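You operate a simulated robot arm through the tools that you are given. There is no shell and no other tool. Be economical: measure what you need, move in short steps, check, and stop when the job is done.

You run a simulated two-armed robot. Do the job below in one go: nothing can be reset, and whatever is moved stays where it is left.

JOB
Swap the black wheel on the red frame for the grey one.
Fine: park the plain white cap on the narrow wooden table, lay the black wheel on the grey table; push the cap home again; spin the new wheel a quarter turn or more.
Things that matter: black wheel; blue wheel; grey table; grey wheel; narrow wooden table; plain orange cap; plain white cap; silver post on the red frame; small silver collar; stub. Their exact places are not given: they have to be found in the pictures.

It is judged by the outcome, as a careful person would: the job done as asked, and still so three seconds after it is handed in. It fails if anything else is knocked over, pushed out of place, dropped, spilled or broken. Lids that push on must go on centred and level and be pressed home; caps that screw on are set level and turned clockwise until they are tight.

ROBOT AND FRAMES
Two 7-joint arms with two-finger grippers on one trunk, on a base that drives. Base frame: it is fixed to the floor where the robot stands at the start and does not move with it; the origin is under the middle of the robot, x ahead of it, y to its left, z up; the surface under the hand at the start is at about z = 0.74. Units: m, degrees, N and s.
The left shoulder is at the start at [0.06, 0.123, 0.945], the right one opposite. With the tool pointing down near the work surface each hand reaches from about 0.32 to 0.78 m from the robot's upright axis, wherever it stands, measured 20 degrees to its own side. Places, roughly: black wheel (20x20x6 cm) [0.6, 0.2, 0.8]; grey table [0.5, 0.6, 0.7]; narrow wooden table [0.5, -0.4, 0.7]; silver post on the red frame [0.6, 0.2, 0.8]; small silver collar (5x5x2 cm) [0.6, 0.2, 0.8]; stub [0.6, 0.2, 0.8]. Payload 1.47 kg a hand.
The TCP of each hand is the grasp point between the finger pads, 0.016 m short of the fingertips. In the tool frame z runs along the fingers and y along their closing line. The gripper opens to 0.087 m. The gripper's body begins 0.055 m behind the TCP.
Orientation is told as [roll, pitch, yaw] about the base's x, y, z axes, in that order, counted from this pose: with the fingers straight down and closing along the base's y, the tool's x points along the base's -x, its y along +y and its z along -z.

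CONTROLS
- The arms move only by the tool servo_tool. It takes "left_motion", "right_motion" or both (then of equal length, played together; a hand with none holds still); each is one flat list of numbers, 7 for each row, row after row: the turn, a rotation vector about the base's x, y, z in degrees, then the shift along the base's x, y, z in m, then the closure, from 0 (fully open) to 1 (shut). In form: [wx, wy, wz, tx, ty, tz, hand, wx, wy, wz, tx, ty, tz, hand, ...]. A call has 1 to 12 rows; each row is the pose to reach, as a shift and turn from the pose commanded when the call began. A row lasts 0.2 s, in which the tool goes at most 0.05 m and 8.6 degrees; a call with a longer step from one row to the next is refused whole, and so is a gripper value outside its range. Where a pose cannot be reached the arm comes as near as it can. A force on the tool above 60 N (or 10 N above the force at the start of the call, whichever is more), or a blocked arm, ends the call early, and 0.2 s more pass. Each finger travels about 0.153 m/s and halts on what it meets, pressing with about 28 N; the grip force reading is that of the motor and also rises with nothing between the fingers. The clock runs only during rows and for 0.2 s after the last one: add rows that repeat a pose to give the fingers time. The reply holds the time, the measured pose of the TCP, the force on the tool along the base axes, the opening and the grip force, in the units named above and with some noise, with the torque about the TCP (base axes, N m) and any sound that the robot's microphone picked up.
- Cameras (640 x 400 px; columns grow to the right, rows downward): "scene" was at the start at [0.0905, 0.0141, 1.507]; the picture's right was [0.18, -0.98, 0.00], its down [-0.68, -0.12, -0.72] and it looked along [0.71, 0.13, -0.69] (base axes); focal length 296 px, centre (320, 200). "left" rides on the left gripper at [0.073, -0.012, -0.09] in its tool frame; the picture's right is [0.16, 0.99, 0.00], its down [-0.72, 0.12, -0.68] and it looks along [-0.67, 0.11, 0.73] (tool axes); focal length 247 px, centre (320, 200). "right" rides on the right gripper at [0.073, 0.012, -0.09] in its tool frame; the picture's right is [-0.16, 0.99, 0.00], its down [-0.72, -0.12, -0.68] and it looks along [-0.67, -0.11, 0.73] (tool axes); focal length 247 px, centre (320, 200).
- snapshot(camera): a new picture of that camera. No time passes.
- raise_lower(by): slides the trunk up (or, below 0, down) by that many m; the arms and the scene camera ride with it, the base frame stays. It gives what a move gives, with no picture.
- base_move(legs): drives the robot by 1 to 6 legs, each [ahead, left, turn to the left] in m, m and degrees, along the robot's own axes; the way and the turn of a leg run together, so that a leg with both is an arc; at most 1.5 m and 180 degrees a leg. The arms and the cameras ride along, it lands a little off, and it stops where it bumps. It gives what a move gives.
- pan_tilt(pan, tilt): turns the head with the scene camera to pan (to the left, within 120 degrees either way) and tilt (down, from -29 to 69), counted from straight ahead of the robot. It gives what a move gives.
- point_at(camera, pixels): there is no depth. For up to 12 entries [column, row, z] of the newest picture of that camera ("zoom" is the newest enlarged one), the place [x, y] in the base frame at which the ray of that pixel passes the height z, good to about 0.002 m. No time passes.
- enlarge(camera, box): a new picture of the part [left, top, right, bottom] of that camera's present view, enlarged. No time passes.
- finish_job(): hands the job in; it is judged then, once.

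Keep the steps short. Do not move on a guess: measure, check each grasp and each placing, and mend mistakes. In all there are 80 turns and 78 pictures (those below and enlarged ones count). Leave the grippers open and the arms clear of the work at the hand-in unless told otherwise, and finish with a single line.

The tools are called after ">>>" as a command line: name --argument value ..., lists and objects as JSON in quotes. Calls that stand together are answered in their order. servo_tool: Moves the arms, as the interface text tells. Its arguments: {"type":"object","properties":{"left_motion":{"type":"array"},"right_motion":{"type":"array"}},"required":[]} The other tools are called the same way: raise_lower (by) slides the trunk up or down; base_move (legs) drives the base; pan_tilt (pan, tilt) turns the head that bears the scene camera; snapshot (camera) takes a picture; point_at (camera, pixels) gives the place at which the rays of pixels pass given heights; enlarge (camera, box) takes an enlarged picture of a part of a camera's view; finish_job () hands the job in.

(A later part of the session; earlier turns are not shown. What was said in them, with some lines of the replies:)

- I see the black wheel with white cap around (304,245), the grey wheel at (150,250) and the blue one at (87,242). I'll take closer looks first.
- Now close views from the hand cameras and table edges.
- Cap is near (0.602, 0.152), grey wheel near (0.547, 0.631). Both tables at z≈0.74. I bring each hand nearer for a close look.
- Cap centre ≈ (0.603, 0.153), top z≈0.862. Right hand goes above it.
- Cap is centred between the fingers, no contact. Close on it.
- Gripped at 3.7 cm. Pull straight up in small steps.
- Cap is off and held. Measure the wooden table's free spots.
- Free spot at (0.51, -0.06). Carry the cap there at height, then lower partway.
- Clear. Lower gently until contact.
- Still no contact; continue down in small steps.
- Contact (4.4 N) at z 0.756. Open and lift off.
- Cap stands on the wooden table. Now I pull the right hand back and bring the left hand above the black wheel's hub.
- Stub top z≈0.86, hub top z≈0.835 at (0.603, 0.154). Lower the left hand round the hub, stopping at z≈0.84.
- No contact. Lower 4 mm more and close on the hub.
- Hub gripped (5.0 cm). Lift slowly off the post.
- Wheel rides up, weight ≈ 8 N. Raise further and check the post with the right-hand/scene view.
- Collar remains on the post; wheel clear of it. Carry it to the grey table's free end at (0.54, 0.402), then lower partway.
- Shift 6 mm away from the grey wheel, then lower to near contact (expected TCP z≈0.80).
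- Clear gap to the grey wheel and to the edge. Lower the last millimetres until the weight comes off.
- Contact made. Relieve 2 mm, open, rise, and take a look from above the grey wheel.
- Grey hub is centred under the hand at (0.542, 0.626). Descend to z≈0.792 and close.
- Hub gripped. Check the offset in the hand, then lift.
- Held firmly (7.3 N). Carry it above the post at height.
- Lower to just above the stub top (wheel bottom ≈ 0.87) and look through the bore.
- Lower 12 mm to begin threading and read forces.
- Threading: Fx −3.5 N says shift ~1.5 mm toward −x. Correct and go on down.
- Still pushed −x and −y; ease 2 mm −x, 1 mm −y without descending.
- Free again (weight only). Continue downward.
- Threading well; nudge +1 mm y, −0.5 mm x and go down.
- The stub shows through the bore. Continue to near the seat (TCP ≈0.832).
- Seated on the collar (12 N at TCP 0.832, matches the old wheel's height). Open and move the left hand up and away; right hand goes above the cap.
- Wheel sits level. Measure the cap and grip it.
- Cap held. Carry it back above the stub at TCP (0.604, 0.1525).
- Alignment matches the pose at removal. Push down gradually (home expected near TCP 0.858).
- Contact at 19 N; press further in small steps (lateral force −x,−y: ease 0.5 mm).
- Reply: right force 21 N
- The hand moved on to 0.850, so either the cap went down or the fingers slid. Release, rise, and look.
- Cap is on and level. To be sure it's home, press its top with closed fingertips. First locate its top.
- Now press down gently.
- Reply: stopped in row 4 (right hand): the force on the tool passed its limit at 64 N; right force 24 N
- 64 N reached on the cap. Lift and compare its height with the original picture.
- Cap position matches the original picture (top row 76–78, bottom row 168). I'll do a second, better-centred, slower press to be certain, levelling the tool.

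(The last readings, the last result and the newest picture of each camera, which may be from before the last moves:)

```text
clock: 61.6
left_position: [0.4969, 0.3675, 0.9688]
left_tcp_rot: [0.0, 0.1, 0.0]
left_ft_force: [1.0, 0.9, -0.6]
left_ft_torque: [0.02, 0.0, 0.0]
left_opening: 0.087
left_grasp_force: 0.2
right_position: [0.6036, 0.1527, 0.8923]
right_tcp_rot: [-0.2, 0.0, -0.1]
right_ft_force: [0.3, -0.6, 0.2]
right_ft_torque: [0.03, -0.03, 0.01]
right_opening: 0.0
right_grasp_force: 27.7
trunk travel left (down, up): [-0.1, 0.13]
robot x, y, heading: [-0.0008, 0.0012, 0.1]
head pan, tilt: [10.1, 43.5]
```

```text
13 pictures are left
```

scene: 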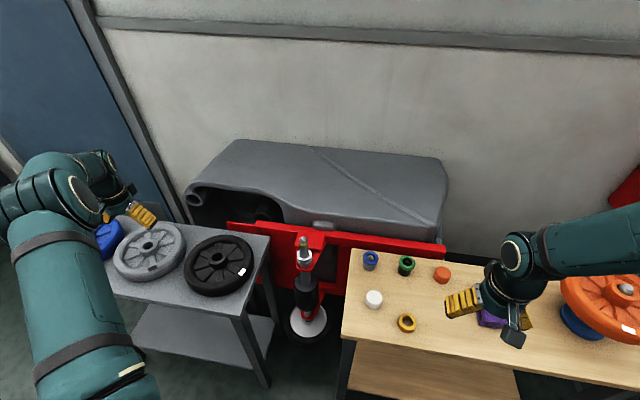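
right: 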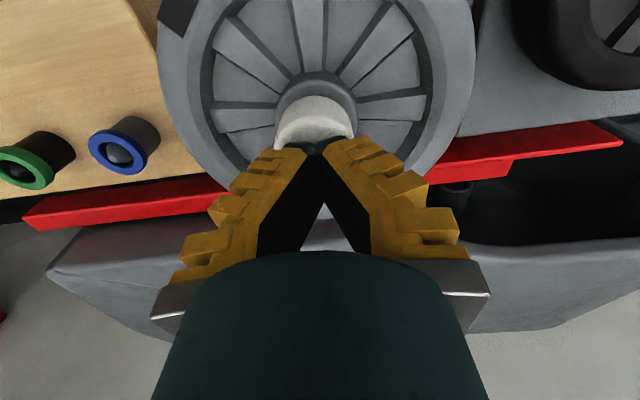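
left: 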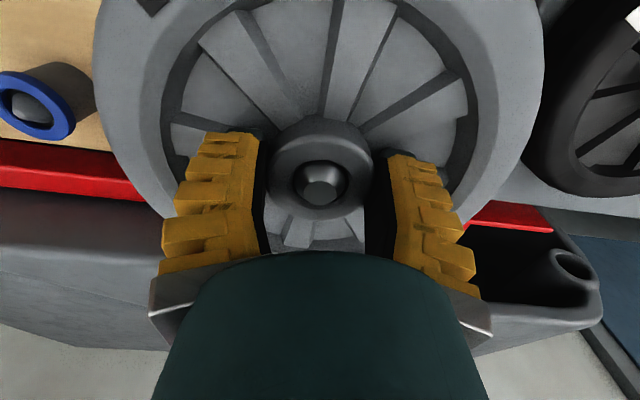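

>>> servo_tool --right_motion '[0, 0, 0, 0, 0, -0.004, 1, 0, 0, 0, 0, 0, -0.008, 1, 0, 0, 0, 0, 0, -0.01, 1, 0, 0, 0, 0, 0, -0.012, 1, 0, 0, 0, 0, 0, -0.013, 1]'

```text
clock: 62.9
left_position: [0.4941, 0.3662, 0.9707]
left_tcp_rot: [0.0, -0.2, 0.1]
left_ft_force: [0.1, -0.8, 0.3]
left_ft_torque: [-0.01, -0.01, 0.0]
left_opening: 0.0871
left_grasp_force: 0.0
right_position: [0.6019, 0.1529, 0.8849]
right_tcp_rot: [0.2, -0.5, 0.0]
right_ft_force: [3.7, 0.4, 41.8]
right_ft_torque: [-0.07, 0.02, 0.06]
right_opening: 0.0062
right_grasp_force: 28.0
trunk travel left (down, up): [-0.1, 0.13]
robot x, y, heading: [-0.004, -0.0, -0.3]
head pan, tilt: [10.1, 43.5]
```

Steady 42 N with no movement. A touch more, then lift away and open.

>>> servo_tool --right_motion '[0, 0, 0, 0, 0, -0.001, 1, 0, 0, 0, 0, 0, -0.002, 1, 0, 0, 0, 0, 0, -0.002, 1]'

>>> servo_tool --right_motion '[0, 0, 0, 0, 0, 0.02, 1, 0, 0, 0, 0, 0, 0.06, 1, 0, 0, 0, 0, 0, 0.1, 1, 0, 0, 0, -0.02, -0.04, 0.11, 1, 0, 0, 0, -0.045, -0.08, 0.11, 1, 0, 0, 0, -0.07, -0.12, 0.11, 0.5, 0, 0, 0, -0.1, -0.155, 0.11, 0, 0, 0, 0, -0.13, -0.19, 0.1, 0, 0, 0, 0, -0.15, -0.23, 0.1, 0, 0, 0, 0, -0.17, -0.27, 0.1, 0, 0, 0, 0, -0.19, -0.31, 0.1, 0]'

>>> enlarge --camera "scene" --box '[255, 215, 355, 295]'

```text
clock: 63.6
left_position: [0.4947, 0.3663, 0.9708]
left_tcp_rot: [0.0, -0.3, -0.1]
left_ft_force: [-0.7, 0.5, -0.8]
left_ft_torque: [-0.02, 0.01, -0.01]
left_opening: 0.0871
left_grasp_force: 0.0
right_position: [0.6018, 0.1543, 0.8831]
right_tcp_rot: [0.3, -0.7, 0.0]
right_ft_force: [3.3, 0.8, 51.4]
right_ft_torque: [-0.22, 0.09, 0.08]
right_opening: 0.0059
right_grasp_force: 27.9
trunk travel left (down, up): [-0.1, 0.13]
robot x, y, heading: [-0.0015, -0.0001, -0.4]
head pan, tilt: [10.1, 43.5]
```

```text
clock: 66.0
left_position: [0.495, 0.3668, 0.9709]
left_tcp_rot: [0.0, -0.1, 0.0]
left_ft_force: [0.4, 0.1, 0.5]
left_ft_torque: [-0.01, -0.04, -0.01]
left_opening: 0.0869
left_grasp_force: 0.0
right_position: [0.4108, -0.1573, 0.9734]
right_tcp_rot: [0.0, -0.1, 0.1]
right_ft_force: [0.0, 0.0, -0.3]
right_ft_torque: [0.04, -0.03, 0.01]
right_opening: 0.087
right_grasp_force: 0.1
trunk travel left (down, up): [-0.1, 0.13]
robot x, y, heading: [-0.0037, 0.0011, -0.1]
head pan, tilt: [10.1, 43.5]
```

```text
5.00 times, centred on (305, 255) of scene
```

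zoom: 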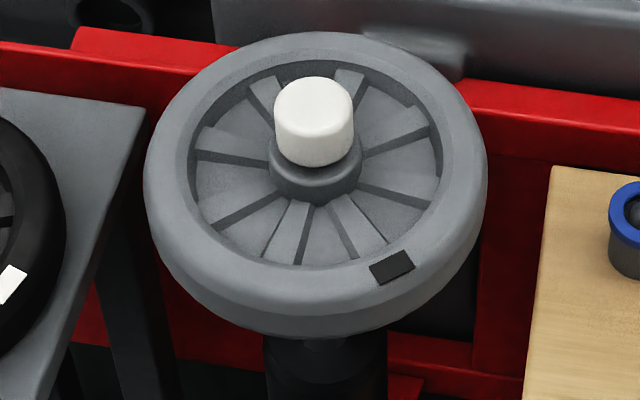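

Cap home. Now the spin: bring the left hand above the hub, pre-turned −50° about z.

>>> servo_tool --left_motion '[0, 0, -8.4, 0.0175, -0.036, 0.005, 0, 0, 0, -16.8, 0.035, -0.072, 0.005, 0, 0, 0, -25, 0.053, -0.107, 0.005, 0, 0, 0, -33.4, 0.07, -0.143, 0.005, 0, 0, 0, -41.8, 0.088, -0.179, 0.005, 0, 0, 0, -50, 0.1055, -0.2143, 0.005, 0, 0, 0, -50, 0.1055, -0.2143, -0.02, 0, 0, 0, -50, 0.1055, -0.2143, -0.045, 0, 0, 0, -50, 0.1055, -0.2143, -0.045, 0]'

>>> snapshot --camera "left"

>>> enlarge --camera "scene" --box '[240, 160, 370, 290]'

```text
clock: 68.0
left_position: [0.6031, 0.1513, 0.924]
left_tcp_rot: [0.1, 0.0, -50.0]
left_ft_force: [0.1, 0.0, 0.7]
left_ft_torque: [0.01, -0.04, -0.01]
left_opening: 0.087
left_grasp_force: 0.1
right_position: [0.4115, -0.1549, 0.9723]
right_tcp_rot: [-0.1, 0.0, 0.0]
right_ft_force: [0.3, -0.3, 0.3]
right_ft_torque: [-0.01, -0.01, 0.03]
right_opening: 0.0872
right_grasp_force: 0.1
trunk travel left (down, up): [-0.1, 0.13]
robot x, y, heading: [-0.0007, -0.0007, 0.1]
head pan, tilt: [10.1, 43.5]
```

```text
11 pictures are left
```

left: 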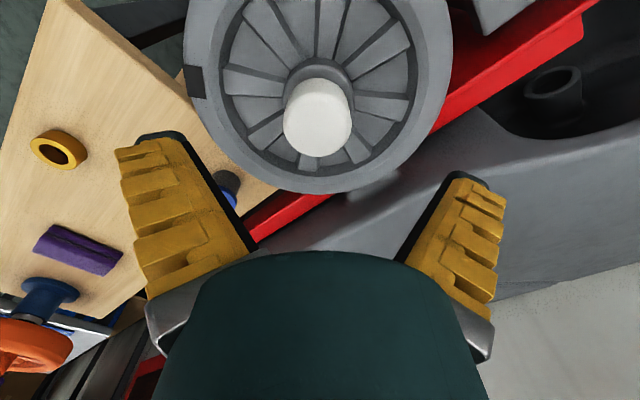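

```text
3.08 times, centred on (305, 225) of scene
```

zoom: 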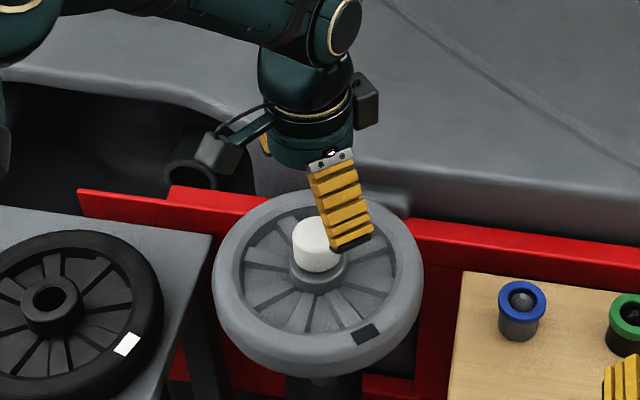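

Aligned. Descend round the hub and close.

>>> servo_tool --left_motion '[0, 0, 0, 0, 0.001, -0.04, 0, 0, 0, 0, 0, 0.001, -0.075, 0, 0, 0, 0, 0, 0.001, -0.086, 0, 0, 0, 0, 0, 0.001, -0.089, 0, 0, 0, 0, 0, 0.001, -0.089, 0.5, 0, 0, 0, 0, 0.001, -0.089, 1, 0, 0, 0, 0, 0.001, -0.089, 1, 0, 0, 0, 0, 0.001, -0.089, 1]'

>>> snapshot --camera "left"

```text
clock: 69.8
left_position: [0.6011, 0.1513, 0.8364]
left_tcp_rot: [0.0, 0.0, -50.0]
left_ft_force: [-4.8, -2.8, -0.3]
left_ft_torque: [0.05, -0.04, 0.0]
left_opening: 0.0472
left_grasp_force: 28.2
right_position: [0.4101, -0.1557, 0.9744]
right_tcp_rot: [0.0, -0.1, 0.0]
right_ft_force: [-0.7, -0.3, -0.4]
right_ft_torque: [0.0, 0.02, -0.01]
right_opening: 0.0869
right_grasp_force: 0.0
trunk travel left (down, up): [-0.1, 0.13]
robot x, y, heading: [-0.0006, -0.0014, -0.3]
head pan, tilt: [10.1, 43.5]
```

```text
9 pictures are left
```

left: 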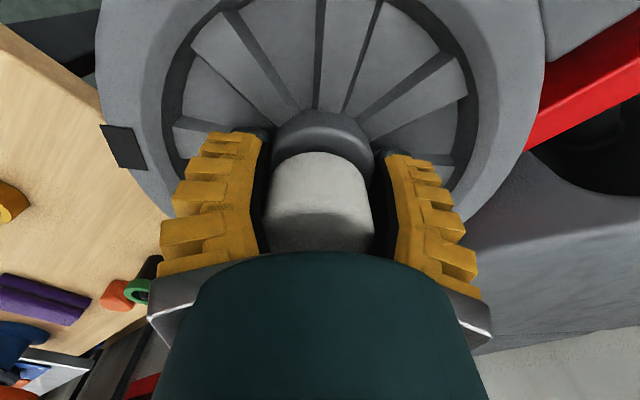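

Hub gripped. Turn +100° (to yaw +50°).

>>> servo_tool --left_motion '[0, 0, 8.4, -0.001, -0.0005, 0, 1, 0, 0, 16.8, -0.001, -0.0005, 0, 1, 0, 0, 25.2, -0.001, -0.0005, 0, 1, 0, 0, 33.6, -0.001, -0.0005, 0, 1, 0, 0, 42, -0.001, -0.0005, 0, 1, 0, 0, 50.4, -0.001, -0.0005, 0, 1, 0, 0, 58.8, -0.001, -0.0005, 0, 1, 0, 0, 67.2, -0.001, -0.0005, 0, 1, 0, 0, 75.6, -0.001, -0.0005, 0, 1, 0, 0, 84, -0.001, -0.0005, 0, 1, 0, 0, 92.4, -0.001, -0.0005, 0, 1, 0, 0, 100.8, -0.001, -0.0005, 0, 1]'

>>> enlarge --camera "scene" --box '[240, 180, 370, 310]'

```text
clock: 72.5
left_position: [0.6011, 0.1539, 0.8342]
left_tcp_rot: [0.0, 0.0, 50.9]
left_ft_force: [0.7, -2.9, 4.2]
left_ft_torque: [-0.08, -0.03, -0.08]
left_opening: 0.0459
left_grasp_force: 28.1
right_position: [0.4118, -0.1573, 0.9728]
right_tcp_rot: [0.0, 0.0, -0.1]
right_ft_force: [-0.5, 0.0, -0.9]
right_ft_torque: [0.01, -0.02, -0.01]
right_opening: 0.0869
right_grasp_force: 0.1
trunk travel left (down, up): [-0.1, 0.13]
robot x, y, heading: [0.0018, 0.003, 0.1]
head pan, tilt: [10.1, 43.5]
```

```text
3.08 times, centred on (305, 245) of scene
```

zoom: 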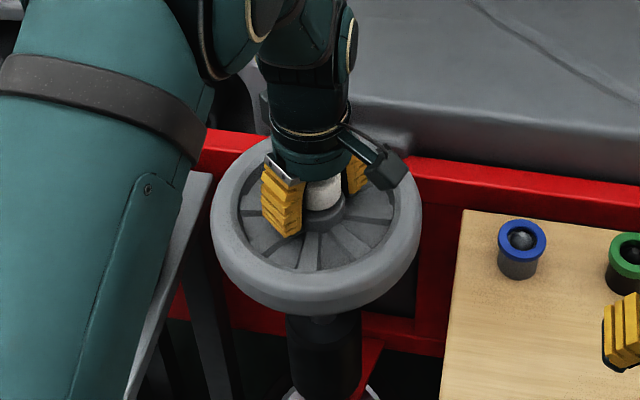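

Wheel turned (mark left the front). Open, lift straight up, and verify.

>>> servo_tool --left_motion '[0, 0, 0, 0, 0, 0, 0.5, 0, 0, 0, 0, 0, 0, 0, 0, 0, 0, 0, 0, 0, 0, 0, 0, 0, 0, 0, 0.04, 0, 0, 0, 0, 0, 0, 0.085, 0, 0, 0, 0, 0, 0, 0.13, 0, 0, 0, -8.4, -0.02, 0.04, 0.15, 0, 0, 0, -16.8, -0.04, 0.085, 0.15, 0, 0, 0, -25.2, -0.06, 0.13, 0.15, 0, 0, 0, -33.6, -0.08, 0.17, 0.15, 0, 0, 0, -42, -0.1, 0.21, 0.15, 0, 0, 0, -50.4, -0.12, 0.25, 0.15, 0]'

>>> snapshot --camera "scene"

>>> enlarge --camera "scene" --box '[255, 215, 355, 295]'

```text
clock: 75.0
left_position: [0.4835, 0.4024, 0.9857]
left_tcp_rot: [0.0, 0.0, 0.3]
left_ft_force: [0.0, -0.2, 0.3]
left_ft_torque: [0.0, -0.03, -0.01]
left_opening: 0.087
left_grasp_force: 0.0
right_position: [0.4113, -0.1539, 0.9738]
right_tcp_rot: [-0.1, 0.0, 0.0]
right_ft_force: [-0.5, 0.1, -0.5]
right_ft_torque: [-0.06, 0.0, 0.03]
right_opening: 0.0871
right_grasp_force: 0.1
trunk travel left (down, up): [-0.1, 0.13]
robot x, y, heading: [0.0001, 0.0046, 0.1]
head pan, tilt: [10.1, 43.5]
```

```text
7 pictures are left
```

scene: 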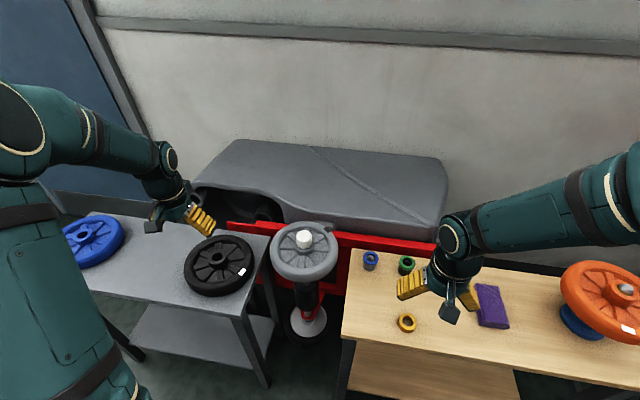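

```text
5.00 times, centred on (305, 255) of scene
```

zoom: 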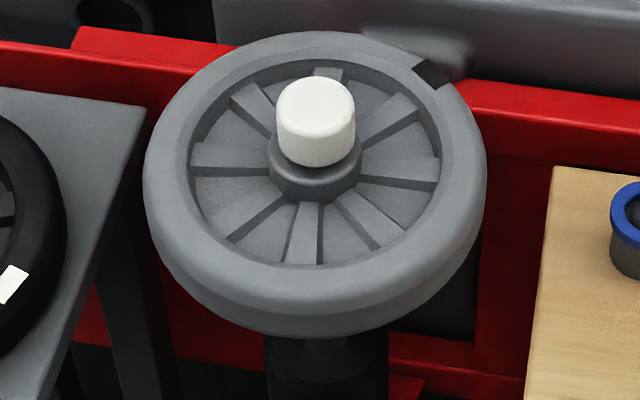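

>>> point_at --camera "scene" --pixels '[[319.4, 268.4, 0.835], [327.6, 229.6, 0.835]]'

>>> enlarge --camera "left" --box '[0, 0, 330, 206]'

```text
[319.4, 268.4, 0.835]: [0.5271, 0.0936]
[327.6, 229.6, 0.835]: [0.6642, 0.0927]
```

```text
1.94 times, centred on (165, 103) of left
```

zoom: 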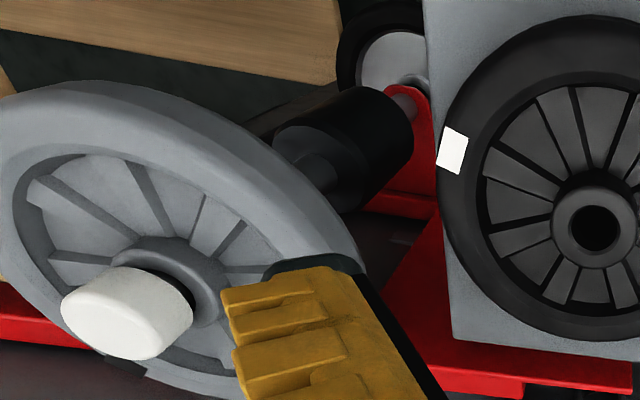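

Turn is ~98°. I check closely that the cap has no undue gap (no yellow band showing).

>>> enlarge --camera "left" --box '[20, 110, 130, 200]'

```text
4.44 times, centred on (75, 155) of left
```

zoom: 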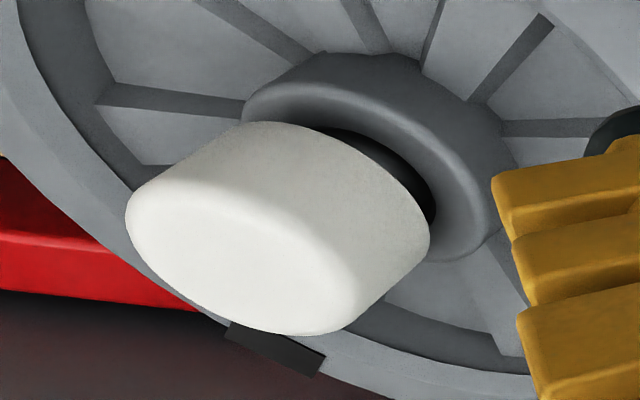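

Cap level, yellow band covered, held against 51–64 N; the grey wheel is seated and was turned ~98°; the black wheel lies on the grey table; both hands are open and clear. Handing in.

>>> finish_job

```text
The job is handed in.
```

The grey wheel is on the red frame's post in place of the black one, which lies on the grey table; the white cap was parked on the narrow wooden table, is back on and pressed (peak 64 N), and the new wheel was turned about 98°.
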